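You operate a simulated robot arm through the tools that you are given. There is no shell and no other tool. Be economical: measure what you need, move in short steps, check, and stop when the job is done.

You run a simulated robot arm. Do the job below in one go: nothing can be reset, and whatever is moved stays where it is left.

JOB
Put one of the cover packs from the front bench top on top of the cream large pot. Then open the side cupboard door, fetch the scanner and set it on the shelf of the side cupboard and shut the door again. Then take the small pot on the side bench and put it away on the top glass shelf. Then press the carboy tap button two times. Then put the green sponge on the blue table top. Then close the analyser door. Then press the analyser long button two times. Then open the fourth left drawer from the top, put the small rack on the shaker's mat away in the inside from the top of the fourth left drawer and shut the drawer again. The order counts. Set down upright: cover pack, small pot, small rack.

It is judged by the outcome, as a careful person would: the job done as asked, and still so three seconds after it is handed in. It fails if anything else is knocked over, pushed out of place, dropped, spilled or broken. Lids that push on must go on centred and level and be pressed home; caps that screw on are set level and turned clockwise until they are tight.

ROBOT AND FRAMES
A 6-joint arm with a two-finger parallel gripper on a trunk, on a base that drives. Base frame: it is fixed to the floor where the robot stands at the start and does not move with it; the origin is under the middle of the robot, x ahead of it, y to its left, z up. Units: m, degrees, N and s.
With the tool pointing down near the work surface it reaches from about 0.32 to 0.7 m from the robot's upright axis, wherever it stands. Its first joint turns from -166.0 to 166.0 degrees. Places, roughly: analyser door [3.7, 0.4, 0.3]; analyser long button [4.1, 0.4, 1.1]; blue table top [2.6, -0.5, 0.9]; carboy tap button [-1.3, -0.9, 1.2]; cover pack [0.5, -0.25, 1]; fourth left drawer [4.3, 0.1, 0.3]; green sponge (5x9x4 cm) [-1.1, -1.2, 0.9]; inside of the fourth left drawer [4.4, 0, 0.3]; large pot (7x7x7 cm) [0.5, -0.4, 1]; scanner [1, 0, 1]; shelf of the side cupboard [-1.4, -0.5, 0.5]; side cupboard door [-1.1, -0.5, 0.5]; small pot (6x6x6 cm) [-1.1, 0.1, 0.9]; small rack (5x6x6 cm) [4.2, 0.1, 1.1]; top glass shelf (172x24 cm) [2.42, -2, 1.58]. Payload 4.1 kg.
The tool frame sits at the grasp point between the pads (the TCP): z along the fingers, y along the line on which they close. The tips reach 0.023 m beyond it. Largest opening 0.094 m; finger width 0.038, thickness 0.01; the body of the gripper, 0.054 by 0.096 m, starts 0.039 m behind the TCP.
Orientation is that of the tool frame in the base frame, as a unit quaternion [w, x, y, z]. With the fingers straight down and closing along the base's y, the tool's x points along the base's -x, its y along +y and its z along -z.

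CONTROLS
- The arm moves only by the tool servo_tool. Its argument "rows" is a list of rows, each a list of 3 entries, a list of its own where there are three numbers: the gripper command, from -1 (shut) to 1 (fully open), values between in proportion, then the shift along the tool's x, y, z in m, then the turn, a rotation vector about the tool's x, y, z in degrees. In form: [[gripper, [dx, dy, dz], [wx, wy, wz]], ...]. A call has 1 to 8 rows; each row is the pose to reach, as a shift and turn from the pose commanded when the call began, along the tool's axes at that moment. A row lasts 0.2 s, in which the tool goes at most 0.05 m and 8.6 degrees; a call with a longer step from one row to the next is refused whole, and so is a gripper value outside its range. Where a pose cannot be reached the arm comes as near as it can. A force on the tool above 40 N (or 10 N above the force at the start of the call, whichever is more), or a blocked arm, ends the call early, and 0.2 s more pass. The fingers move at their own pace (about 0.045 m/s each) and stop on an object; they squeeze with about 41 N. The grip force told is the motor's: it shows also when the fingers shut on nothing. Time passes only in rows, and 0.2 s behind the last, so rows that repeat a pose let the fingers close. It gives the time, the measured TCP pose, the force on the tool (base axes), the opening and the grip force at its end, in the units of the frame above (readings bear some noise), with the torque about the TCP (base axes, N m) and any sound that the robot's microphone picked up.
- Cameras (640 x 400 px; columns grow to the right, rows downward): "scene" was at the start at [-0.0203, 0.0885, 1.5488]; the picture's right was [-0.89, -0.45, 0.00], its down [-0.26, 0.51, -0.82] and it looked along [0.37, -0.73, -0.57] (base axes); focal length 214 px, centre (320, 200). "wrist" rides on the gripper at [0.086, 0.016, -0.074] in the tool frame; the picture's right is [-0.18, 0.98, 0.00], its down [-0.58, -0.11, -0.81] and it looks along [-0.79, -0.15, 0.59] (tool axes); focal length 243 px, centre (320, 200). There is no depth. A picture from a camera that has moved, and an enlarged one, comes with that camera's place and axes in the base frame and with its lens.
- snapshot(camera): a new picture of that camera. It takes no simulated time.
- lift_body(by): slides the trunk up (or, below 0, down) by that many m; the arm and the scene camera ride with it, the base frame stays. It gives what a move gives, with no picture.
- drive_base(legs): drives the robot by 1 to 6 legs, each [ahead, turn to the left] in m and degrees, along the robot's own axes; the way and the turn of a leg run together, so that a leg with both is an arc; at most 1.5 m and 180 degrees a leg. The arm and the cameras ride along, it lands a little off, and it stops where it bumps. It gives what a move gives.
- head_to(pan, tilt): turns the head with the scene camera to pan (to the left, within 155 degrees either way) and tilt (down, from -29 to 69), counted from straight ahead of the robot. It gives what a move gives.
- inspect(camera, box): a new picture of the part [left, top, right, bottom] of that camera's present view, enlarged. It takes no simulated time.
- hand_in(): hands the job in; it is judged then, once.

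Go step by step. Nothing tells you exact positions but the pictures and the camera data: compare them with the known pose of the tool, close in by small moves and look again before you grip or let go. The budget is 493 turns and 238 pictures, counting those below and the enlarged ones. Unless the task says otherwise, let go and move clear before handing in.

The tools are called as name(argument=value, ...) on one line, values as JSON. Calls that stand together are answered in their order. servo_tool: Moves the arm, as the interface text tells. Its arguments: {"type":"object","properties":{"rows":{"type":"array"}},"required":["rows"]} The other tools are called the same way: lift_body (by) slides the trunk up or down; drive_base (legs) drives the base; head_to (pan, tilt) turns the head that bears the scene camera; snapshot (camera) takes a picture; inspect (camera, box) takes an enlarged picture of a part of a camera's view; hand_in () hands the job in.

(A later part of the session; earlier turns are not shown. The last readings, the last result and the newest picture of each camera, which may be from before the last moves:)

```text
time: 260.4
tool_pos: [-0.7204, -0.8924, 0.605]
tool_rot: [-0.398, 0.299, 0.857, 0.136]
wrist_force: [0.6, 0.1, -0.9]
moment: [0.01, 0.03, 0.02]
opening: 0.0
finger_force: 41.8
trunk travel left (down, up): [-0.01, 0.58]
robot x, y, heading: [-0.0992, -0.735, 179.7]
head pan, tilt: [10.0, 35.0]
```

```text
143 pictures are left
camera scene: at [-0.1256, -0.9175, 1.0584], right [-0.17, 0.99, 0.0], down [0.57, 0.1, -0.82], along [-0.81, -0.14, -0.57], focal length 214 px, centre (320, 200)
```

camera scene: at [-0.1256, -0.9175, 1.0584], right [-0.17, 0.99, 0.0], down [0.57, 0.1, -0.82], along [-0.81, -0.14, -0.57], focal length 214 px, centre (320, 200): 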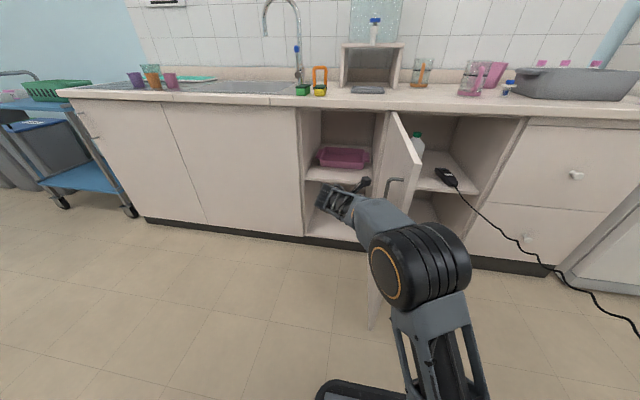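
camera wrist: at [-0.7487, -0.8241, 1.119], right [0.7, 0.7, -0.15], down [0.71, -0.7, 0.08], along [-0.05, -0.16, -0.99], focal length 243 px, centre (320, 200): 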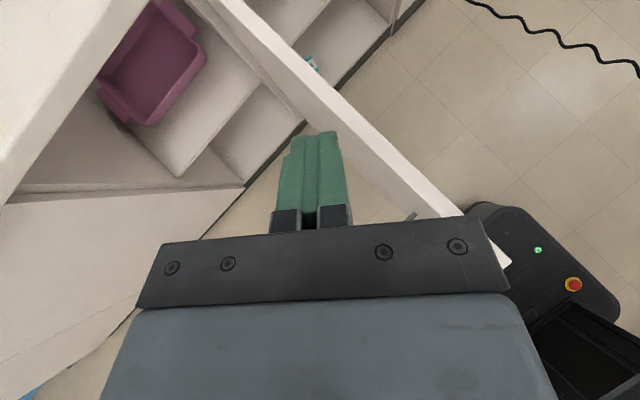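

I sweep the closed gripper toward +y, pushing the door along its arc.

servo_tool(rows=[[-1, [0.0182, 0.0352, 0.0212], [0, 0, 0]], [-1, [0.0365, 0.0705, 0.0424], [0, 0, 0]], [-1, [0.0547, 0.1057, 0.0637], [0, 0, 0]], [-1, [0.0729, 0.1409, 0.0849], [0, 0, 0]], [-1, [0.0941, 0.166, 0.1098], [0, 0, 0]], [-1, [0.1204, 0.1849, 0.1406], [0, 0, 0]], [-1, [0.1471, 0.1968, 0.1721], [0, 0, 0]], [-1, [0.1743, 0.2016, 0.2043], [0, 0, 0]]])

snapshot(camera="scene")

```text
time: 262.2
tool_pos: [-0.8075, -0.5651, 0.6059]
tool_rot: [-0.399, 0.3, 0.856, 0.136]
wrist_force: [0.1, 0.2, 1.1]
moment: [-0.02, 0.0, -0.02]
opening: 0.0
finger_force: 41.4
trunk travel left (down, up): [-0.01, 0.58]
robot x, y, heading: [-0.0972, -0.7366, 179.4]
head pan, tilt: [10.0, 35.0]
```

```text
142 pictures are left
camera scene: at [-0.1253, -0.9175, 1.0584], right [-0.17, 0.99, 0.0], down [0.57, 0.1, -0.82], along [-0.81, -0.14, -0.57], focal length 214 px, centre (320, 200)
```

scene: 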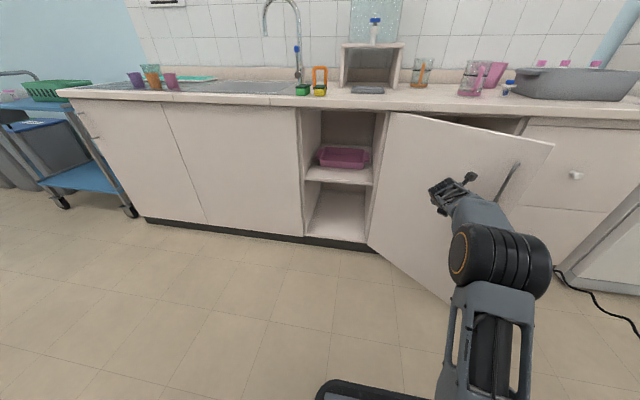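

Nearly there. Driving forward 20 cm brings the door almost shut.

drive_base(legs=[[0.2, 0]])

snapshot(camera="scene")

```text
time: 263.8
tool_pos: [-1.0051, -0.5648, 0.6044]
tool_rot: [-0.398, 0.3, 0.856, 0.136]
wrist_force: [0.2, 0.4, -0.4]
moment: [0.01, 0.01, 0.02]
opening: 0.0001
finger_force: 41.5
trunk travel left (down, up): [-0.01, 0.58]
robot x, y, heading: [-0.3, -0.7365, 180.0]
head pan, tilt: [10.0, 35.0]
```

```text
141 pictures are left
camera scene: at [-0.3238, -0.9168, 1.0584], right [-0.17, 0.99, 0.0], down [0.57, 0.1, -0.82], along [-0.81, -0.14, -0.57], focal length 214 px, centre (320, 200)
```

scene: 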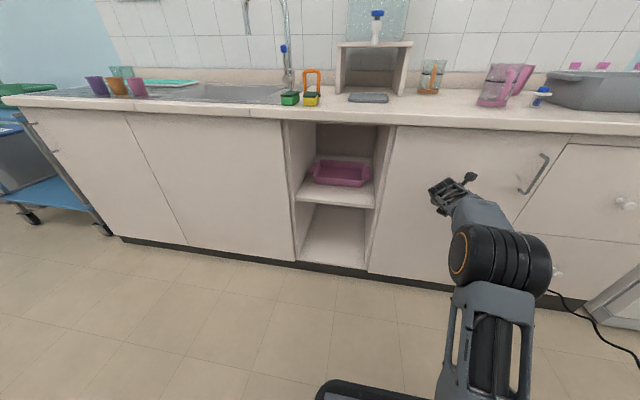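

servo_tool(rows=[[-1, [0.014, 0.018, 0.018], [0, 0, 0]], [-1, [0.025, 0.031, 0.03], [0, 0, 0]], [-1, [0.035, 0.025, 0.042], [0, 0, 0]], [-1, [0.045, 0.014, 0.052], [0, 0, 0]], [-1, [0.053, 0.004, 0.061], [0, 0, 0]], [-1, [0.06, -0.005, 0.07], [0, 0, 0]]])

snapshot(camera="scene")

```text
time: 264.8
tool_pos: [-1.0417, -0.5121, 0.6068]
tool_rot: [-0.393, 0.302, 0.858, 0.138]
wrist_force: [18.3, -6.3, 4.9]
moment: [0.05, 0.12, -0.08]
opening: 0.0
finger_force: 41.7
trunk travel left (down, up): [-0.01, 0.58]
robot x, y, heading: [-0.295, -0.7358, 179.9]
head pan, tilt: [10.0, 35.0]
stopped in row 4: the force on the tool passed its limit at 62 N (the readings are from after the stop); the commanded pose is now the measured one
```

```text
140 pictures are left
camera scene: at [-0.3221, -0.9172, 1.0585], right [-0.17, 0.99, 0.0], down [0.56, 0.1, -0.82], along [-0.81, -0.14, -0.57], focal length 214 px, centre (320, 200)
```

scene: 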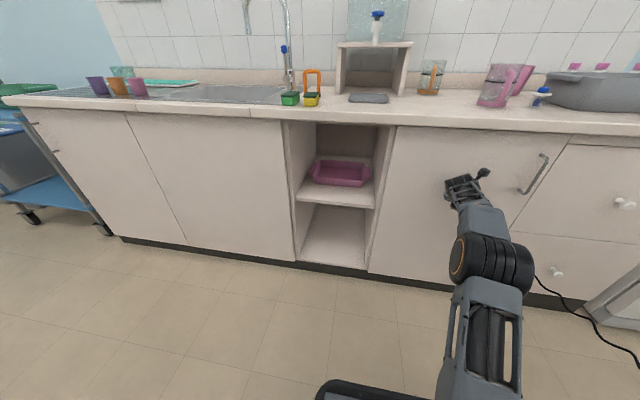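

inspect(camera="scene", box=[490, 110, 620, 210])

```text
4.00 times, centred on (555, 160) of scene
camera zoom: at [-0.3221, -0.9172, 1.0585], right [-0.17, 0.99, 0.0], down [0.56, 0.1, -0.82], along [-0.81, -0.14, -0.57], focal length 858 px, centre (-620, 360)
```

zoom: 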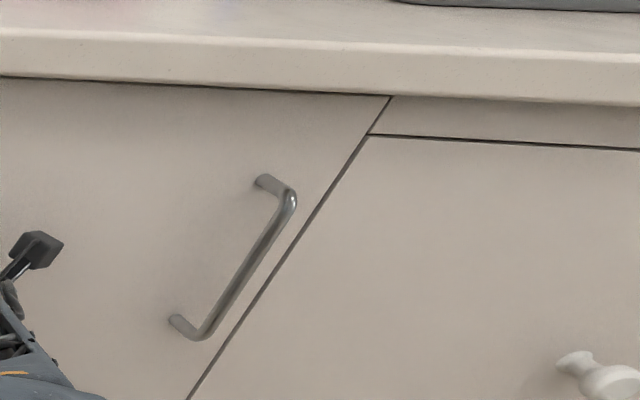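

The door is flush shut. Now the small pot: I withdraw, raise the trunk and look at it.

servo_tool(rows=[[-1, [0, 0, -0.04], [0, 0, 0]], [-1, [0, 0, -0.08], [0, 0, 0]], [-1, [0, 0, -0.12], [0, 0, 0]], [-1, [0, 0, -0.16], [0, 0, 0]]])

lift_body(by=0.4)

head_to(pan=-40, tilt=30)

snapshot(camera="scene")

```text
time: 265.8
tool_pos: [-0.9471, -0.587, 0.708]
tool_rot: [-0.392, 0.302, 0.858, 0.137]
wrist_force: [-0.8, 0.1, -0.8]
moment: [0.04, 0.01, 0.02]
opening: 0.0001
finger_force: 40.8
trunk travel left (down, up): [-0.01, 0.58]
robot x, y, heading: [-0.2959, -0.7362, 179.9]
head pan, tilt: [10.0, 35.0]
```

```text
time: 269.7
tool_pos: [-0.9472, -0.587, 1.1077]
tool_rot: [-0.392, 0.302, 0.858, 0.137]
wrist_force: [-0.9, -0.2, -0.2]
moment: [0.01, -0.01, -0.02]
opening: 0.0
finger_force: 41.3
trunk travel left (down, up): [-0.41, 0.18]
robot x, y, heading: [-0.2955, -0.7349, 179.9]
head pan, tilt: [10.0, 35.0]
```

```text
time: 270.8
tool_pos: [-0.9465, -0.5877, 1.1078]
tool_rot: [-0.392, 0.302, 0.858, 0.137]
wrist_force: [0.2, -0.3, 0.0]
moment: [0.0, 0.04, -0.04]
opening: 0.0002
finger_force: 40.7
trunk travel left (down, up): [-0.41, 0.18]
robot x, y, heading: [-0.2966, -0.7375, 180.1]
head pan, tilt: [-40.0, 30.0]
```

```text
138 pictures are left
camera scene: at [-0.3062, -0.8435, 1.4662], right [0.64, 0.77, 0.0], down [0.38, -0.32, -0.87], along [-0.66, 0.56, -0.5], focal length 214 px, centre (320, 200)
```

scene: 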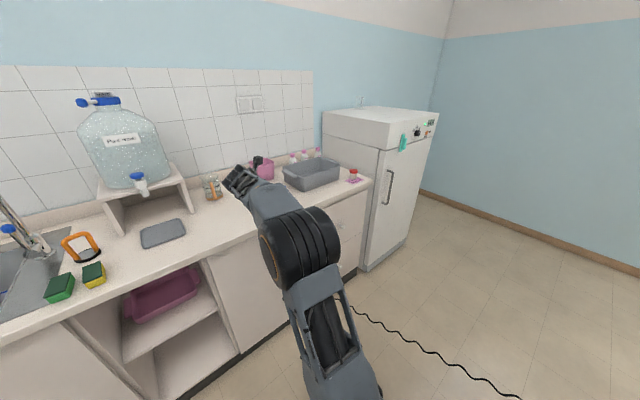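

I retract the arm a bit, then drive to the pot, standing near the fridge.

servo_tool(rows=[[0, [-0.0175, 0.0168, -0.039], [0, 0, 0]], [0, [-0.035, 0.0335, -0.078], [0, 0, 0]], [0, [-0.0525, 0.05, -0.118], [0, 0, 0]], [0, [-0.07, 0.067, -0.157], [0, 0, 0]], [0, [-0.07, 0.067, -0.157], [0, 0, 0]]])

drive_base(legs=[[0, -82], [1.13, 0], [0, 97]])

head_to(pan=10, tilt=40)

snapshot(camera="scene")

```text
time: 272.0
tool_pos: [-0.777, -0.6366, 1.158]
tool_rot: [-0.392, 0.302, 0.858, 0.136]
wrist_force: [1.6, 0.3, -0.1]
moment: [0.01, 0.02, 0.0]
opening: 0.0469
finger_force: 0.0
trunk travel left (down, up): [-0.41, 0.18]
robot x, y, heading: [-0.2964, -0.7338, 179.9]
head pan, tilt: [-40.0, 30.0]
```

```text
time: 285.6
tool_pos: [-0.9167, 0.3735, 1.1582]
tool_rot: [-0.407, 0.19, 0.889, 0.086]
wrist_force: [-0.6, -0.1, -0.1]
moment: [-0.03, -0.03, 0.01]
opening: 0.0469
finger_force: 0.1
trunk travel left (down, up): [-0.41, 0.18]
robot x, y, heading: [-0.4261, 0.3981, -165.3]
head pan, tilt: [-40.0, 30.0]
```

```text
time: 286.7
tool_pos: [-0.916, 0.3727, 1.1594]
tool_rot: [-0.406, 0.19, 0.89, 0.086]
wrist_force: [-0.6, -0.5, -0.2]
moment: [0.02, 0.01, 0.0]
opening: 0.0472
finger_force: 0.0
trunk travel left (down, up): [-0.41, 0.18]
robot x, y, heading: [-0.4256, 0.4026, -165.2]
head pan, tilt: [10.0, 40.0]
```

```text
137 pictures are left
camera scene: at [-0.4038, 0.2184, 1.4508], right [-0.41, 0.91, 0.0], down [0.58, 0.27, -0.77], along [-0.7, -0.32, -0.64], focal length 214 px, centre (320, 200)
```

scene: 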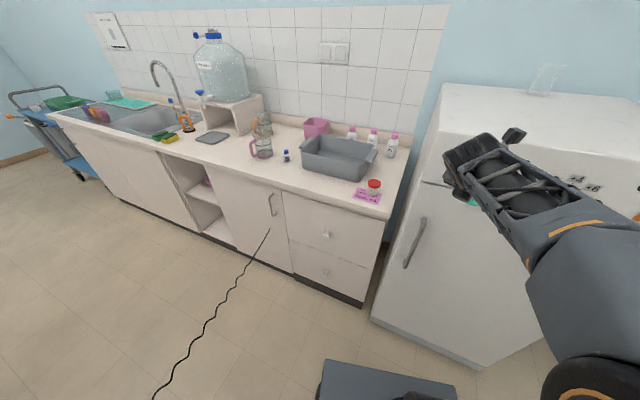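

inspect(camera="scene", box=[290, 130, 430, 230])

snapshot(camera="wrist")

```text
4.00 times, centred on (360, 180) of scene
camera zoom: at [-0.4038, 0.2184, 1.4508], right [-0.41, 0.91, 0.0], down [0.58, 0.27, -0.77], along [-0.7, -0.32, -0.64], focal length 858 px, centre (160, 280)
```

zoom: 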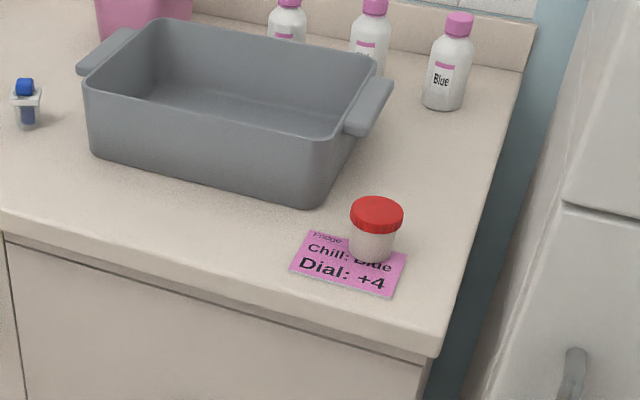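

```text
135 pictures are left
camera wrist: at [-0.9093, 0.3876, 1.2721], right [0.51, 0.85, -0.14], down [0.86, -0.5, 0.09], along [0.0, -0.17, -0.99], focal length 243 px, centre (320, 200)
```

wrist: 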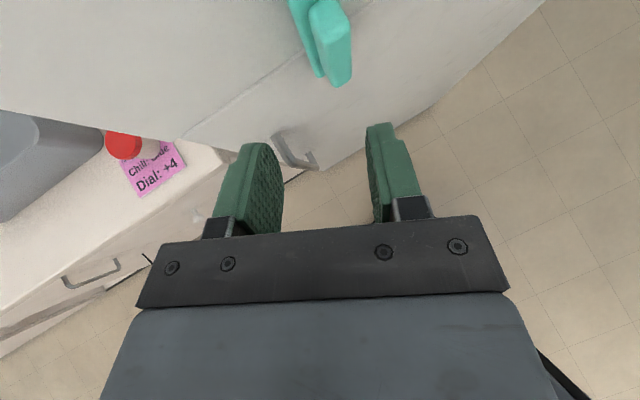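

The pot's centre is about (-1.13,0.122), bench top z≈0.895. I bring the tool in front of it, turning toward it.

servo_tool(rows=[[1, [-0.0237, -0.0377, -0.0018], [2.4, 0, -2.1]], [1, [-0.0473, -0.0755, -0.0035], [4.8, 0, -4.2]], [1, [-0.071, -0.1132, -0.0053], [7.2, 0, -6.3]], [1, [-0.0947, -0.151, -0.007], [9.6, 0, -8.4]], [1, [-0.1183, -0.1887, -0.0088], [12, 0, -10.5]], [1, [-0.142, -0.2264, -0.0105], [14.3, 0, -12.5]], [1, [-0.142, -0.2264, -0.0105], [14.3, 0, -12.5]]])

servo_tool(rows=[[1, [0, 0, 0], [0, 7, 0]], [1, [0, 0, 0], [0, 14, 0]], [1, [0, 0, 0], [0, 21, 0]], [1, [0, 0, 0], [0, 28, 0]], [1, [0, 0, 0], [0, 28, 0]]])

snapshot(camera="wrist")

snapshot(camera="scene")

```text
time: 288.3
tool_pos: [-0.9164, 0.1256, 1.0583]
tool_rot: [-0.415, 0.04, 0.909, 0.019]
wrist_force: [-0.6, -0.1, -0.3]
moment: [0.03, 0.01, 0.02]
opening: 0.0941
finger_force: 0.0
trunk travel left (down, up): [-0.41, 0.18]
robot x, y, heading: [-0.4231, 0.3967, -165.4]
head pan, tilt: [10.0, 40.0]
```

```text
time: 289.5
tool_pos: [-0.9173, 0.1249, 1.0577]
tool_rot: [-0.623, 0.034, 0.781, 0.027]
wrist_force: [0.0, 0.1, 0.8]
moment: [-0.03, -0.03, 0.01]
opening: 0.0941
finger_force: 0.1
trunk travel left (down, up): [-0.41, 0.18]
robot x, y, heading: [-0.4274, 0.3972, -165.5]
head pan, tilt: [10.0, 40.0]
```

```text
134 pictures are left
camera wrist: at [-0.8613, 0.1359, 1.1582], right [0.13, 0.98, -0.18], down [0.9, -0.19, -0.39], along [-0.41, -0.11, -0.9], focal length 243 px, centre (320, 200)
```

wrist: 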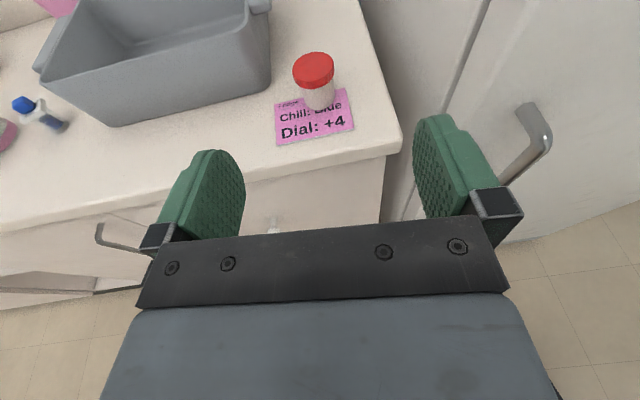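

```text
133 pictures are left
camera scene: at [-0.4039, 0.2182, 1.4508], right [-0.42, 0.91, 0.0], down [0.58, 0.27, -0.77], along [-0.7, -0.32, -0.64], focal length 214 px, centre (320, 200)
```

scene: 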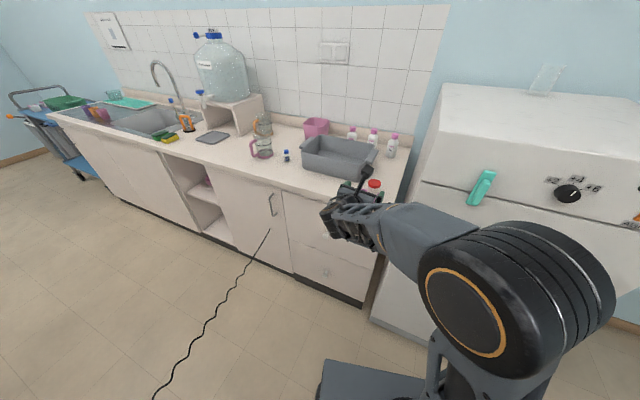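

The pot is right where estimated. I lower to grip height in front of the bench.

servo_tool(rows=[[1, [-0.042, -0.001, 0.0095], [0, 0, 0]], [1, [-0.084, -0.002, 0.019], [0, 0, 0]], [1, [-0.125, -0.002, 0.0284], [0, 0, 0]], [1, [-0.117, -0.005, 0.0634], [0, 0, 0]], [1, [-0.109, -0.008, 0.0984], [0, 0, 0]], [1, [-0.109, -0.008, 0.0984], [0, 0, 0]]])

snapshot(camera="wrist")

inspect(camera="scene", box=[290, 130, 450, 260])

```text
time: 290.9
tool_pos: [-0.9865, 0.126, 0.9284]
tool_rot: [-0.623, 0.034, 0.781, 0.027]
wrist_force: [-0.3, -0.6, -0.1]
moment: [-0.03, 0.02, 0.0]
opening: 0.0942
finger_force: 0.1
trunk travel left (down, up): [-0.41, 0.18]
robot x, y, heading: [-0.4247, 0.3992, -165.3]
head pan, tilt: [10.0, 40.0]
```

```text
132 pictures are left
camera wrist: at [-0.9319, 0.1372, 1.0285], right [0.13, 0.98, -0.18], down [0.9, -0.19, -0.39], along [-0.41, -0.11, -0.9], focal length 243 px, centre (320, 200)
```

wrist: 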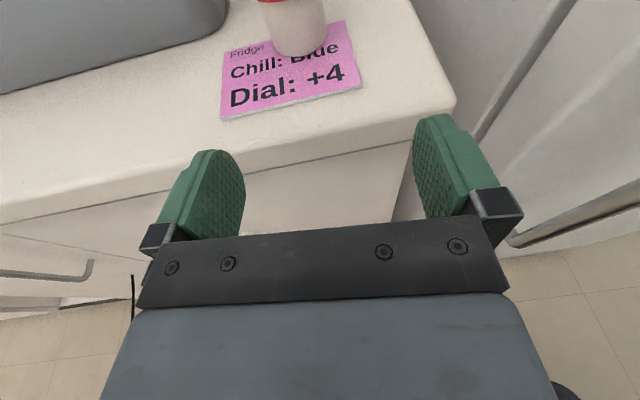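

```text
3.08 times, centred on (370, 195) of scene
camera zoom: at [-0.4041, 0.2183, 1.4508], right [-0.42, 0.91, 0.0], down [0.58, 0.27, -0.77], along [-0.7, -0.32, -0.64], focal length 660 px, centre (166, 215)
```

zoom: 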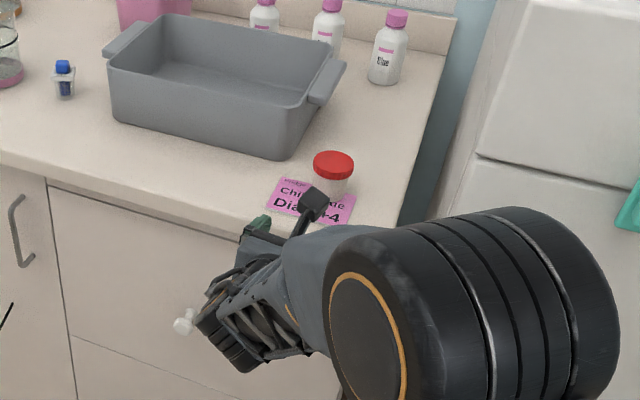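

servo_tool(rows=[[1, [0.0077, -0.0036, 0.035], [0, 0, 0]], [1, [0.0154, -0.0072, 0.07], [0, 0, 0]], [1, [0.023, -0.0109, 0.105], [0, 0, 0]], [1, [0.0285, -0.0135, 0.13], [0, 0, 0]], [1, [0.0285, -0.0135, 0.13], [0, 0, 0]]])

snapshot(camera="wrist")

inspect(camera="scene", box=[310, 130, 430, 230])

```text
time: 291.6
tool_pos: [-1.0469, 0.1184, 0.9279]
tool_rot: [-0.621, 0.031, 0.783, 0.025]
wrist_force: [14.2, 0.4, 5.7]
moment: [-0.37, -0.19, 0.75]
opening: 0.0933
finger_force: 0.1
trunk travel left (down, up): [-0.41, 0.18]
robot x, y, heading: [-0.4263, 0.3981, -165.4]
head pan, tilt: [10.0, 40.0]
stopped in row 3: the force on the tool passed its limit at 60 N (the readings are from after the stop); the commanded pose is now the measured one
```

```text
130 pictures are left
camera wrist: at [-0.9923, 0.1304, 1.0282], right [0.12, 0.98, -0.18], down [0.91, -0.18, -0.38], along [-0.41, -0.12, -0.91], focal length 243 px, centre (320, 200)
```

wrist: 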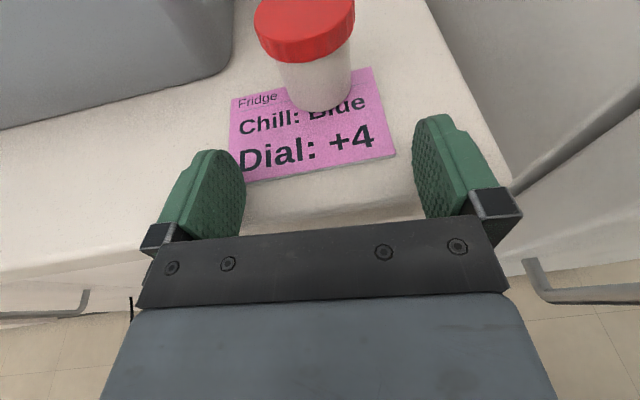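

```text
4.00 times, centred on (370, 180) of scene
camera zoom: at [-0.4005, 0.2188, 1.451], right [-0.42, 0.91, 0.0], down [0.58, 0.27, -0.77], along [-0.7, -0.32, -0.64], focal length 858 px, centre (120, 280)
```

zoom: 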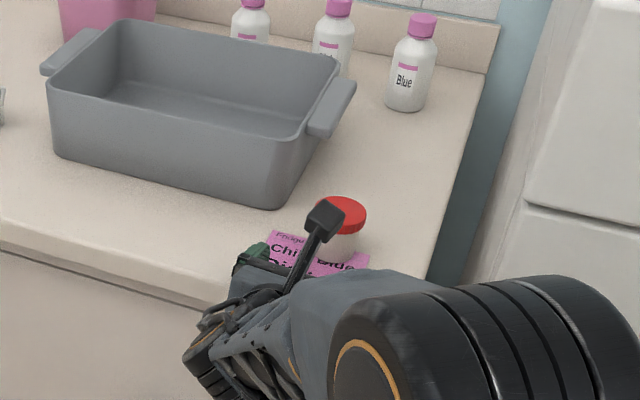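

Contact stopped the approach. I look at what the fingers touched.

inspect(camera="wrist", box=[130, 100, 330, 250])

```text
2.67 times, centred on (230, 175) of wrist
camera zoom: at [-0.9923, 0.1304, 1.0282], right [0.12, 0.98, -0.18], down [0.91, -0.18, -0.38], along [-0.41, -0.12, -0.91], focal length 647 px, centre (560, 267)
```

zoom: 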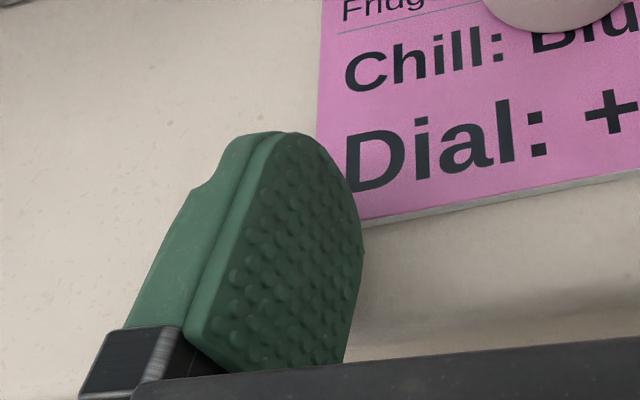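

The left fingertip met the edge of the raised card the pot stands on. I back off, go 13 mm higher and approach again.

servo_tool(rows=[[1, [0, 0, -0.02], [0, 0, 0]], [1, [0.013, 0.002, -0.02], [0, 0, 0]], [1, [0.013, 0.002, 0], [0, 0, 0]], [1, [0.02, -0.001, 0.03], [0, 0, 0]], [1, [0.026, -0.004, 0.06], [0, 0, 0]], [1, [0.026, -0.004, 0.06], [0, 0, 0]]])

snapshot(camera="wrist")

```text
time: 293.0
tool_pos: [-1.1138, 0.1197, 0.9356]
tool_rot: [-0.62, 0.032, 0.784, 0.026]
wrist_force: [-0.5, 0.1, 0.3]
moment: [0.0, -0.01, 0.02]
opening: 0.0936
finger_force: 0.1
trunk travel left (down, up): [-0.41, 0.18]
robot x, y, heading: [-0.4252, 0.3962, -165.5]
head pan, tilt: [10.0, 40.0]
```

```text
127 pictures are left
camera wrist: at [-1.0598, 0.1323, 1.0378], right [0.12, 0.98, -0.18], down [0.91, -0.18, -0.38], along [-0.4, -0.12, -0.91], focal length 243 px, centre (320, 200)
```

wrist: 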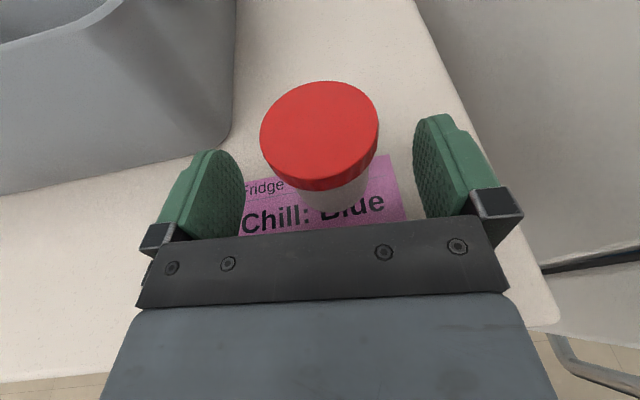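

The pot is between the fingers. A final small advance, then close.

servo_tool(rows=[[1, [0.002, 0.003, 0.014], [0, 0, 0]], [1, [0.002, 0.003, 0.014], [0, 0, 0]], [-1, [0.002, 0.003, 0.014], [0, 0, 0]], [-1, [0.002, 0.003, 0.014], [0, 0, 0]], [-1, [0.002, 0.003, 0.014], [0, 0, 0]], [-1, [0.002, 0.003, 0.014], [0, 0, 0]]])

snapshot(camera="wrist")

```text
time: 293.5
tool_pos: [-1.1218, 0.1224, 0.9369]
tool_rot: [-0.619, 0.029, 0.784, 0.024]
wrist_force: [25.3, 8.8, 10.7]
moment: [0.08, -1.42, 1.0]
opening: 0.0943
finger_force: 0.1
trunk travel left (down, up): [-0.41, 0.18]
robot x, y, heading: [-0.4214, 0.3986, -165.3]
head pan, tilt: [10.0, 40.0]
stopped in row 2: the force on the tool passed its limit at 42 N (the readings are from after the stop); the commanded pose is now the measured one
```

```text
126 pictures are left
camera wrist: at [-1.0683, 0.1346, 1.038], right [0.12, 0.98, -0.18], down [0.91, -0.18, -0.38], along [-0.4, -0.12, -0.91], focal length 243 px, centre (320, 200)
```

wrist: 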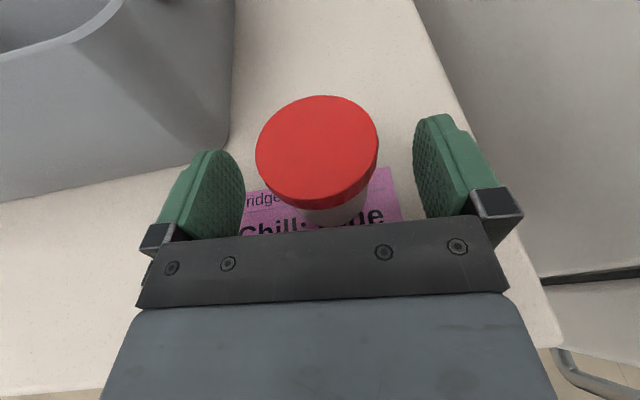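

The wrist behind the gripper met the bench edge. I back out, tilt the tool more downward, and come in again.

servo_tool(rows=[[1, [0, 0, -0.03], [0, 0, 0]], [1, [0.015, 0, -0.05], [0, -6, 0]], [1, [0.02, 0, -0.05], [0, -12, 0]], [1, [0.02, 0, -0.05], [0, -19, 0]], [1, [0.02, 0, -0.05], [0, -19, 0]]])

snapshot(camera="wrist")

```text
time: 294.7
tool_pos: [-1.0816, 0.1186, 0.9651]
tool_rot: [-0.479, 0.033, 0.877, 0.02]
wrist_force: [0.6, 0.1, 0.2]
moment: [0.02, -0.01, -0.03]
opening: 0.0942
finger_force: 0.1
trunk travel left (down, up): [-0.41, 0.18]
robot x, y, heading: [-0.4248, 0.4017, -165.1]
head pan, tilt: [10.0, 40.0]
```

```text
125 pictures are left
camera wrist: at [-1.0637, 0.1329, 1.078], right [0.17, 0.97, -0.15], down [0.98, -0.18, -0.06], along [-0.08, -0.14, -0.99], focal length 243 px, centre (320, 200)
```

wrist: 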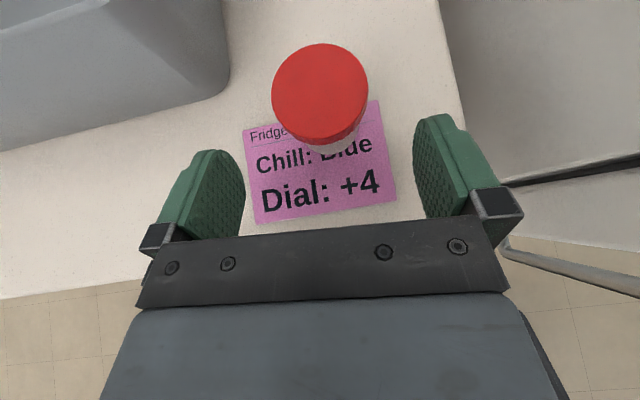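

servo_tool(rows=[[1, [0.001, 0.001, 0.02], [0, 0, 0]], [1, [0.0015, 0.002, 0.04], [0, 0, 0]], [1, [0.002, 0.0023, 0.0563], [0, 0, 0]], [1, [0.002, 0.0023, 0.0563], [0, 0, 0]]])

snapshot(camera="wrist")

```text
time: 295.7
tool_pos: [-1.1287, 0.1257, 0.9343]
tool_rot: [-0.48, 0.032, 0.877, 0.019]
wrist_force: [-0.5, -0.2, -0.4]
moment: [-0.01, 0.02, 0.01]
opening: 0.0939
finger_force: 0.1
trunk travel left (down, up): [-0.41, 0.18]
robot x, y, heading: [-0.4259, 0.3977, -165.3]
head pan, tilt: [10.0, 40.0]
```

```text
124 pictures are left
camera wrist: at [-1.1114, 0.1393, 1.0485], right [0.17, 0.97, -0.15], down [0.98, -0.18, -0.06], along [-0.08, -0.14, -0.99], focal length 243 px, centre (320, 200)
```

wrist: 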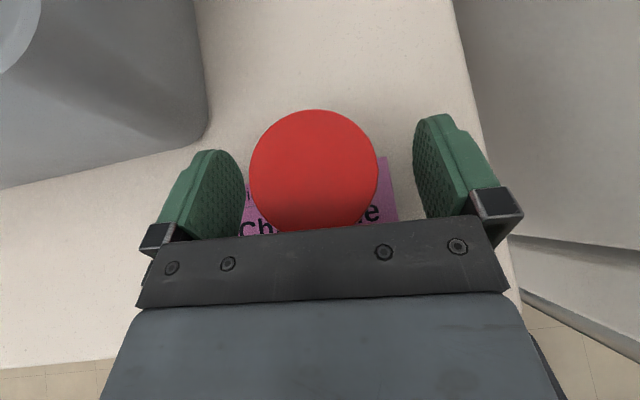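

Clear, with the pot between the pads. I close.

servo_tool(rows=[[-1, [0, -0.002, 0], [0, 0, 0]], [-1, [0, -0.002, 0], [0, 0, 0]], [-1, [0, -0.002, 0], [0, 0, 0]], [-1, [0, -0.002, 0], [0, 0, 0]]])

servo_tool(rows=[[-1, [0.0168, 0, -0.0108], [0, 0, 0]], [-1, [0.0336, 0, -0.0216], [0, 0, 0]], [-1, [0.0336, 0, -0.0216], [0, 0, 0]]])

snapshot(camera="wrist")

inspect(camera="scene", box=[310, 110, 430, 220])

```text
time: 296.7
tool_pos: [-1.1299, 0.1228, 0.935]
tool_rot: [-0.479, 0.032, 0.877, 0.02]
wrist_force: [0.7, -0.5, 0.9]
moment: [0.02, -0.02, 0.03]
opening: 0.05
finger_force: 40.4
trunk travel left (down, up): [-0.41, 0.18]
robot x, y, heading: [-0.4249, 0.3976, -165.2]
head pan, tilt: [10.0, 40.0]
```

```text
time: 297.5
tool_pos: [-1.1302, 0.1235, 0.9758]
tool_rot: [-0.48, 0.033, 0.876, 0.02]
wrist_force: [-0.3, 0.5, -0.3]
moment: [-0.02, -0.02, -0.01]
opening: 0.05
finger_force: 40.8
trunk travel left (down, up): [-0.41, 0.18]
robot x, y, heading: [-0.4254, 0.3973, -165.1]
head pan, tilt: [10.0, 40.0]
```

```text
123 pictures are left
camera wrist: at [-1.1121, 0.1371, 1.0882], right [0.17, 0.97, -0.15], down [0.98, -0.18, -0.06], along [-0.08, -0.14, -0.99], focal length 243 px, centre (320, 200)
```

wrist: 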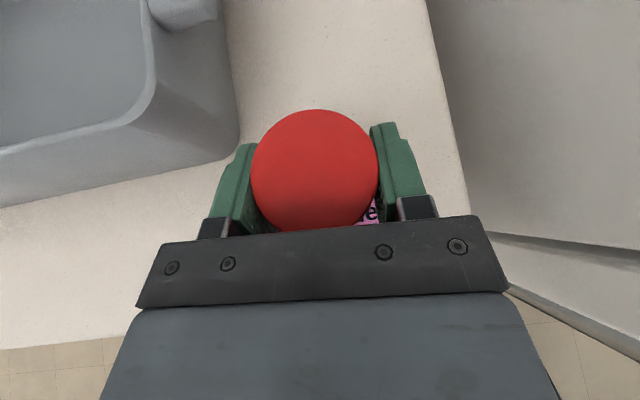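

```text
3.64 times, centred on (370, 165) of scene
camera zoom: at [-0.4024, 0.2186, 1.4508], right [-0.42, 0.91, 0.0], down [0.58, 0.27, -0.77], along [-0.7, -0.32, -0.64], focal length 780 px, centre (138, 327)
```

zoom: 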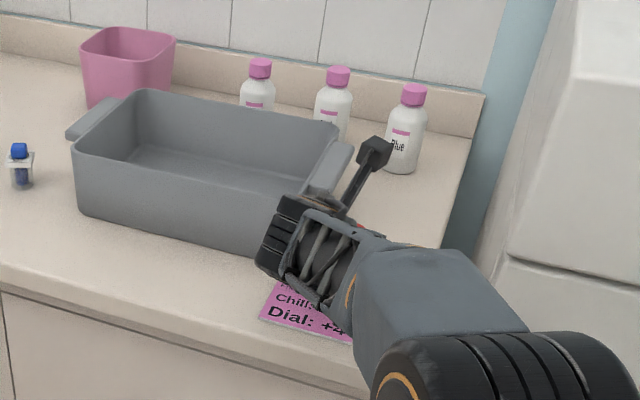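

Held firmly. I lift and retract from the bench.

servo_tool(rows=[[-1, [0.0378, 0, -0.0243], [0, 0, 0]], [-1, [0.0756, 0, -0.0486], [0, 0, 0]], [-1, [0.1134, 0, -0.0729], [0, 0, 0]], [-1, [0.143, 0, -0.092], [0, 0, 0]], [-1, [0.117, 0.004, -0.132], [0, 0, 0]], [-1, [0.091, 0.008, -0.172], [0, 0, 0]], [-1, [0.066, 0.012, -0.212], [0, 0, 0]], [-1, [0.041, 0.016, -0.25], [0, 0, 0]]])

lift_body(by=0.17)

head_to(pan=110, tilt=15)

snapshot(camera="scene")

```text
time: 299.3
tool_pos: [-0.9408, 0.1243, 1.1449]
tool_rot: [-0.48, 0.033, 0.876, 0.021]
wrist_force: [0.0, -0.4, 0.0]
moment: [0.03, 0.0, 0.02]
opening: 0.0499
finger_force: 41.2
trunk travel left (down, up): [-0.41, 0.18]
robot x, y, heading: [-0.4257, 0.4002, -165.1]
head pan, tilt: [10.0, 40.0]
```

```text
time: 301.2
tool_pos: [-0.9407, 0.124, 1.3148]
tool_rot: [-0.48, 0.033, 0.877, 0.02]
wrist_force: [0.2, -0.1, -0.5]
moment: [-0.02, 0.01, -0.03]
opening: 0.0501
finger_force: 41.1
trunk travel left (down, up): [-0.58, 0.01]
robot x, y, heading: [-0.428, 0.399, -165.2]
head pan, tilt: [10.0, 40.0]
```

```text
time: 303.0
tool_pos: [-0.9408, 0.1234, 1.3154]
tool_rot: [-0.48, 0.032, 0.877, 0.02]
wrist_force: [-0.6, 0.1, -0.3]
moment: [0.0, -0.05, 0.0]
opening: 0.0498
finger_force: 41.5
trunk travel left (down, up): [-0.58, 0.01]
robot x, y, heading: [-0.4239, 0.4012, -165.1]
head pan, tilt: [110.0, 15.0]
```

```text
121 pictures are left
camera scene: at [-0.272, 0.1773, 1.6604], right [-0.82, -0.57, 0.0], down [-0.15, 0.21, -0.97], along [0.55, -0.79, -0.26], focal length 214 px, centre (320, 200)
```

scene: 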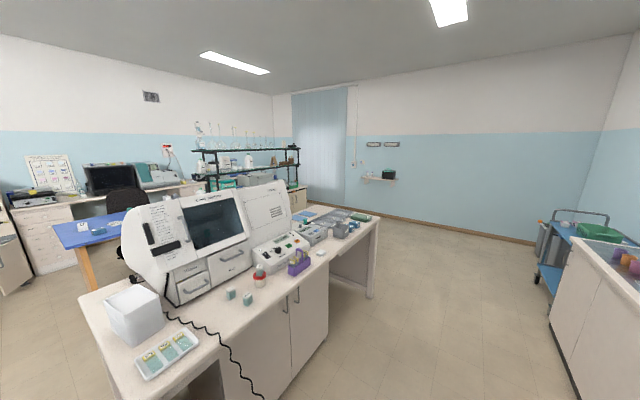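

The rack with glass shelves stands behind the front bench. I drive round the bench's left end toward it.

drive_base(legs=[[0, 106], [0, 106], [0.47, 0], [0, -47], [1.5, 0], [0.3, 0]])

head_to(pan=-75, tilt=15)

snapshot(camera="scene")

```text
time: 325.7
tool_pos: [2.2928, 0.8513, 1.3152]
tool_rot: [0.085, 0.864, -0.152, 0.472]
wrist_force: [1.0, -0.2, -0.6]
moment: [-0.03, 0.01, 0.02]
opening: 0.0495
finger_force: 41.3
trunk travel left (down, up): [-0.58, 0.01]
robot x, y, heading: [1.7212, 0.7237, -0.8]
head pan, tilt: [110.0, 15.0]
```

```text
time: 328.4
tool_pos: [2.2917, 0.8509, 1.3152]
tool_rot: [0.085, 0.864, -0.153, 0.472]
wrist_force: [-0.6, 0.1, 0.2]
moment: [0.01, 0.01, -0.01]
opening: 0.0494
finger_force: 40.8
trunk travel left (down, up): [-0.58, 0.01]
robot x, y, heading: [1.7213, 0.7273, -1.0]
head pan, tilt: [-75.0, 15.0]
```

```text
120 pictures are left
camera scene: at [1.6868, 0.8036, 1.6604], right [-0.97, -0.24, 0.0], down [-0.06, 0.25, -0.97], along [0.23, -0.94, -0.26], focal length 214 px, centre (320, 200)
```

scene: 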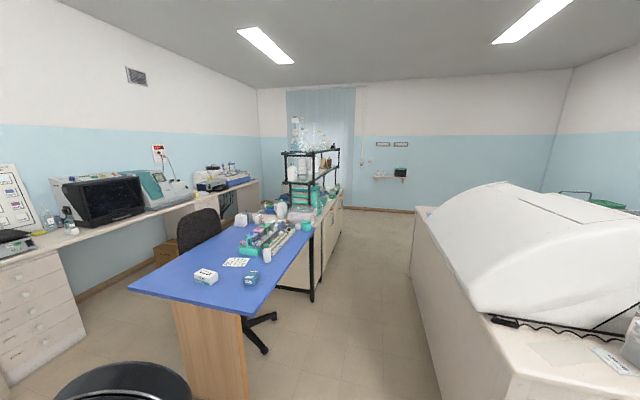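

drive_base(legs=[[0, -90], [1.4, 0]])

head_to(pan=30, tilt=5)

snapshot(camera="scene")

```text
time: 339.2
tool_pos: [1.7983, -1.2236, 1.3152]
tool_rot: [-0.396, -0.501, 0.72, -0.272]
wrist_force: [-0.8, 0.4, -1.5]
moment: [-0.02, 0.04, -0.02]
opening: 0.0495
finger_force: 40.6
trunk travel left (down, up): [-0.58, 0.01]
robot x, y, heading: [1.6758, -0.6503, -91.2]
head pan, tilt: [-75.0, 15.0]
```

```text
time: 341.0
tool_pos: [1.7985, -1.2241, 1.3145]
tool_rot: [-0.396, -0.5, 0.721, -0.271]
wrist_force: [-0.2, -0.7, -0.4]
moment: [0.0, 0.01, 0.0]
opening: 0.0497
finger_force: 40.9
trunk travel left (down, up): [-0.58, 0.01]
robot x, y, heading: [1.6782, -0.6532, -91.1]
head pan, tilt: [30.0, 5.0]
```

```text
119 pictures are left
camera scene: at [1.8895, -0.676, 1.6766], right [-0.88, -0.48, 0.0], down [-0.04, 0.08, -1.0], along [0.48, -0.88, -0.09], focal length 214 px, centre (320, 200)
```

scene: 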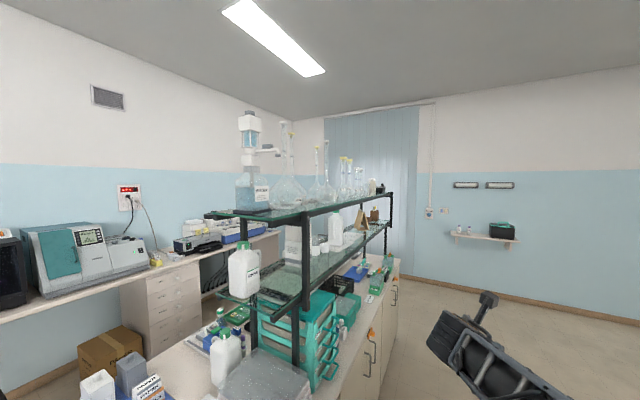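

inspect(camera="scene", box=[200, 100, 420, 260])

```text
2.50 times, centred on (310, 180) of scene
camera zoom: at [1.8895, -0.676, 1.6766], right [-0.88, -0.48, 0.0], down [-0.04, 0.08, -1.0], along [0.48, -0.88, -0.09], focal length 536 px, centre (345, 250)
```

zoom: 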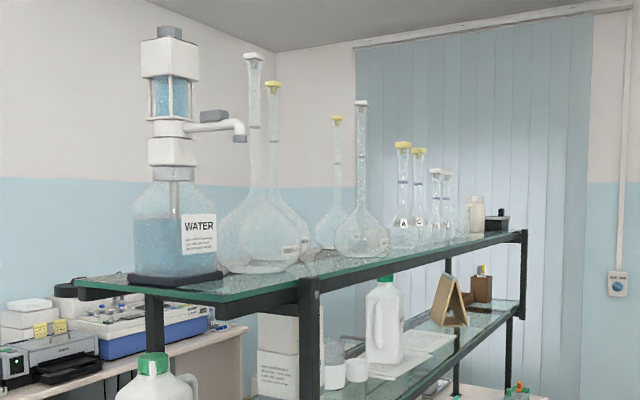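

I drive further along the aisle to view the shelf from its front.

drive_base(legs=[[1.1, 0]])

head_to(pan=95, tilt=10)

snapshot(camera="scene")

```text
time: 346.6
tool_pos: [1.788, -2.3172, 1.3142]
tool_rot: [-0.394, -0.506, 0.716, -0.276]
wrist_force: [-0.5, -0.2, 0.1]
moment: [0.02, -0.01, 0.04]
opening: 0.0494
finger_force: 40.7
trunk travel left (down, up): [-0.58, 0.01]
robot x, y, heading: [1.6565, -1.7483, -90.6]
head pan, tilt: [30.0, 5.0]
```

```text
time: 348.0
tool_pos: [1.7886, -2.3156, 1.3146]
tool_rot: [-0.394, -0.506, 0.716, -0.276]
wrist_force: [-0.5, -0.6, -0.4]
moment: [-0.01, 0.01, 0.0]
opening: 0.0495
finger_force: 41.2
trunk travel left (down, up): [-0.58, 0.01]
robot x, y, heading: [1.6604, -1.7442, -90.8]
head pan, tilt: [95.0, 10.0]
```

```text
117 pictures are left
camera scene: at [1.9188, -1.6808, 1.6685], right [0.08, -1.0, 0.0], down [-0.17, -0.01, -0.98], along [0.98, 0.08, -0.17], focal length 214 px, centre (320, 200)
```

scene: 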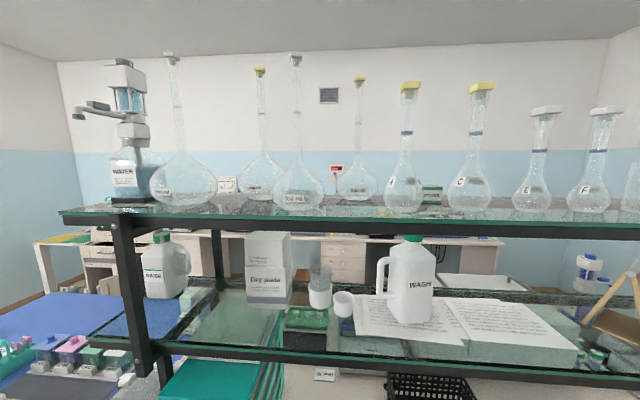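

inspect(camera="scene", box=[150, 120, 440, 240])

head_to(pan=60, tilt=10)

snapshot(camera="scene")

```text
2.21 times, centred on (295, 180) of scene
camera zoom: at [1.9188, -1.6808, 1.6685], right [0.08, -1.0, 0.0], down [-0.17, -0.01, -0.98], along [0.98, 0.08, -0.17], focal length 473 px, centre (375, 244)
```

zoom: 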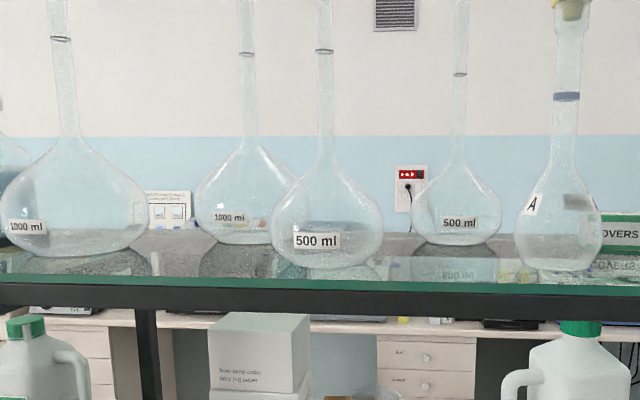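

```text
time: 349.0
tool_pos: [1.7879, -2.317, 1.315]
tool_rot: [-0.394, -0.506, 0.717, -0.275]
wrist_force: [0.6, 0.0, -0.2]
moment: [-0.01, -0.01, 0.02]
opening: 0.0497
finger_force: 41.4
trunk travel left (down, up): [-0.58, 0.01]
robot x, y, heading: [1.6611, -1.7471, -90.6]
head pan, tilt: [60.0, 10.0]
```

```text
115 pictures are left
camera scene: at [1.9062, -1.7352, 1.6685], right [-0.51, -0.86, 0.0], down [-0.15, 0.09, -0.98], along [0.85, -0.5, -0.17], focal length 214 px, centre (320, 200)
```

scene: 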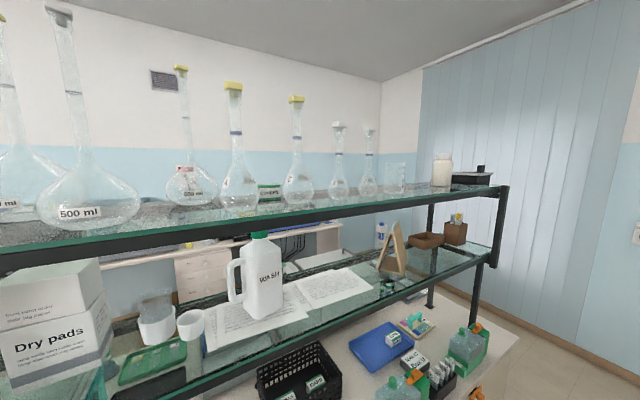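

inspect(camera="scene", box=[320, 110, 520, 220])

```text
3.20 times, centred on (420, 165) of scene
camera zoom: at [1.9062, -1.7352, 1.6685], right [-0.51, -0.86, 0.0], down [-0.15, 0.09, -0.98], along [0.85, -0.5, -0.17], focal length 686 px, centre (0, 312)
```

zoom: 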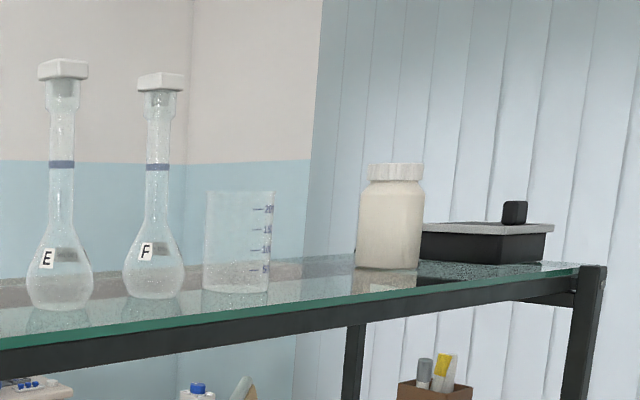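

There's a free 28 cm gap on the top shelf between the beaker (y -2.27) and the jar (y -2.63), at x≈2.40. I first test raising the arm to that height here.

servo_tool(rows=[[-1, [0.0361, 0, -0.0231], [0, 0, 0]], [-1, [0.0723, 0, -0.0463], [0, 0, 0]], [-1, [0.1084, 0, -0.0694], [0, 0, 0]], [-1, [0.1446, 0, -0.0926], [0, 0, 0]], [-1, [0.1807, 0, -0.1157], [0, 0, 0]], [-1, [0.2169, 0, -0.1389], [0, 0, 0]], [-1, [0.253, 0, -0.162], [0, 0, 0]], [-1, [0.28, 0, -0.18], [0, 0, 0]]])

```text
time: 350.8
tool_pos: [1.7779, -2.2837, 1.588]
tool_rot: [-0.393, -0.507, 0.717, -0.275]
wrist_force: [-0.1, -0.5, -0.7]
moment: [-0.05, 0.0, 0.0]
opening: 0.0494
finger_force: 41.3
out of reach, approached as far as the arm can: row 6, 7, 8
trunk travel left (down, up): [-0.58, 0.01]
robot x, y, heading: [1.6598, -1.7479, -90.4]
head pan, tilt: [60.0, 10.0]
```

The arm just falls short of that height at this radius. I check how close the cabinet front lets me stand.

head_to(pan=70, tilt=50)

snapshot(camera="scene")

```text
time: 351.9
tool_pos: [1.7777, -2.2838, 1.5871]
tool_rot: [-0.393, -0.506, 0.716, -0.276]
wrist_force: [1.1, 0.1, 0.3]
moment: [0.02, 0.0, -0.03]
opening: 0.0492
finger_force: 41.6
trunk travel left (down, up): [-0.58, 0.01]
robot x, y, heading: [1.6591, -1.7472, -90.4]
head pan, tilt: [70.0, 50.0]
```

```text
113 pictures are left
camera scene: at [1.8983, -1.7151, 1.6067], right [-0.35, -0.94, 0.0], down [-0.72, 0.27, -0.64], along [0.6, -0.23, -0.77], focal length 214 px, centre (320, 200)
```

scene: 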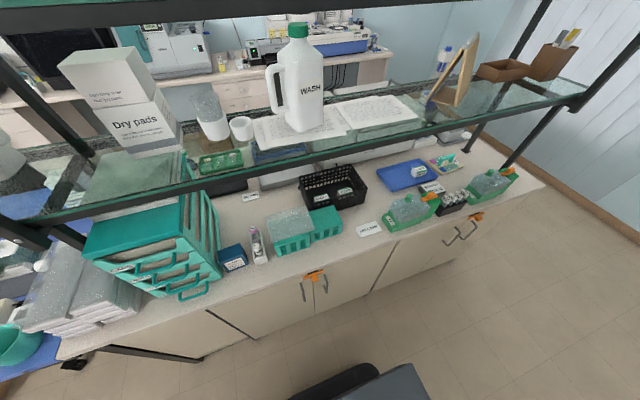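

Standing close enough is awkward; better to re-grip the pot with a level tool. I'll set it down near this bench's front edge. First I lower the arm and pull in.

servo_tool(rows=[[-1, [-0.04, 0, 0.015], [0, 0, 0]], [-1, [-0.08, 0, 0.03], [0, 0, 0]], [-1, [-0.12, 0, 0.045], [0, 0, 0]], [-1, [-0.16, 0, 0.06], [0, 0, 0]], [-1, [-0.2, 0, 0.075], [0, 0, 0]], [-1, [-0.24, 0, 0.09], [0, 0, 0]], [-1, [-0.28, 0, 0.105], [0, 0, 0]], [-1, [-0.28, 0, 0.105], [0, 0, 0]]])

drive_base(legs=[[0.42, 0]])

```text
time: 353.6
tool_pos: [1.7971, -2.2249, 1.2944]
tool_rot: [-0.393, -0.506, 0.716, -0.275]
wrist_force: [0.2, 0.9, 0.0]
moment: [-0.03, -0.02, 0.0]
opening: 0.0496
finger_force: 41.6
trunk travel left (down, up): [-0.58, 0.01]
robot x, y, heading: [1.661, -1.7472, -90.5]
head pan, tilt: [70.0, 50.0]
```

```text
time: 356.2
tool_pos: [1.7924, -2.643, 1.2939]
tool_rot: [-0.393, -0.505, 0.717, -0.274]
wrist_force: [0.4, 0.7, -1.2]
moment: [-0.03, 0.02, -0.01]
opening: 0.0496
finger_force: 41.1
trunk travel left (down, up): [-0.58, 0.01]
robot x, y, heading: [1.6529, -2.1655, -90.7]
head pan, tilt: [70.0, 50.0]
```

drive_base(legs=[[0, 100]])

head_to(pan=15, tilt=45)

snapshot(camera="scene")

snapshot(camera="wrist")

```text
time: 360.8
tool_pos: [2.1012, -1.9456, 1.293]
tool_rot: [0.043, 0.874, -0.074, 0.479]
wrist_force: [-0.8, 0.6, -0.8]
moment: [0.03, 0.04, -0.01]
opening: 0.0497
finger_force: 41.1
trunk travel left (down, up): [-0.58, 0.01]
robot x, y, heading: [1.657, -2.1644, 9.6]
head pan, tilt: [70.0, 50.0]
```

```text
time: 362.1
tool_pos: [2.1019, -1.9462, 1.2934]
tool_rot: [0.042, 0.874, -0.074, 0.478]
wrist_force: [-0.2, 0.1, -0.1]
moment: [-0.01, -0.01, 0.01]
opening: 0.0492
finger_force: 41.2
trunk travel left (down, up): [-0.58, 0.01]
robot x, y, heading: [1.6576, -2.1671, 9.5]
head pan, tilt: [15.0, 45.0]
```

```text
112 pictures are left
camera scene: at [1.6424, -1.976, 1.6136], right [0.41, -0.91, 0.0], down [-0.64, -0.29, -0.71], along [0.64, 0.29, -0.71], focal length 214 px, centre (320, 200)
```

scene: 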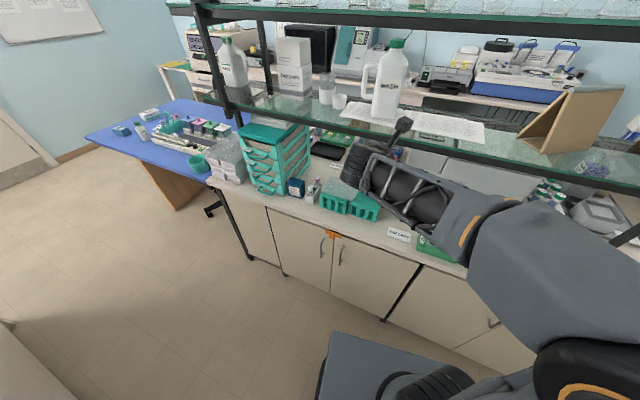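

```text
111 pictures are left
camera wrist: at [2.0826, -1.9592, 1.4067], right [-0.26, -0.95, -0.15], down [-0.96, 0.27, -0.06], along [0.1, 0.13, -0.99], focal length 243 px, centre (320, 200)
```

wrist: 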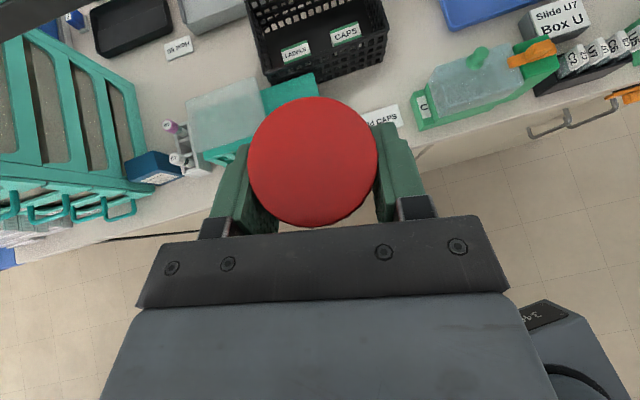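

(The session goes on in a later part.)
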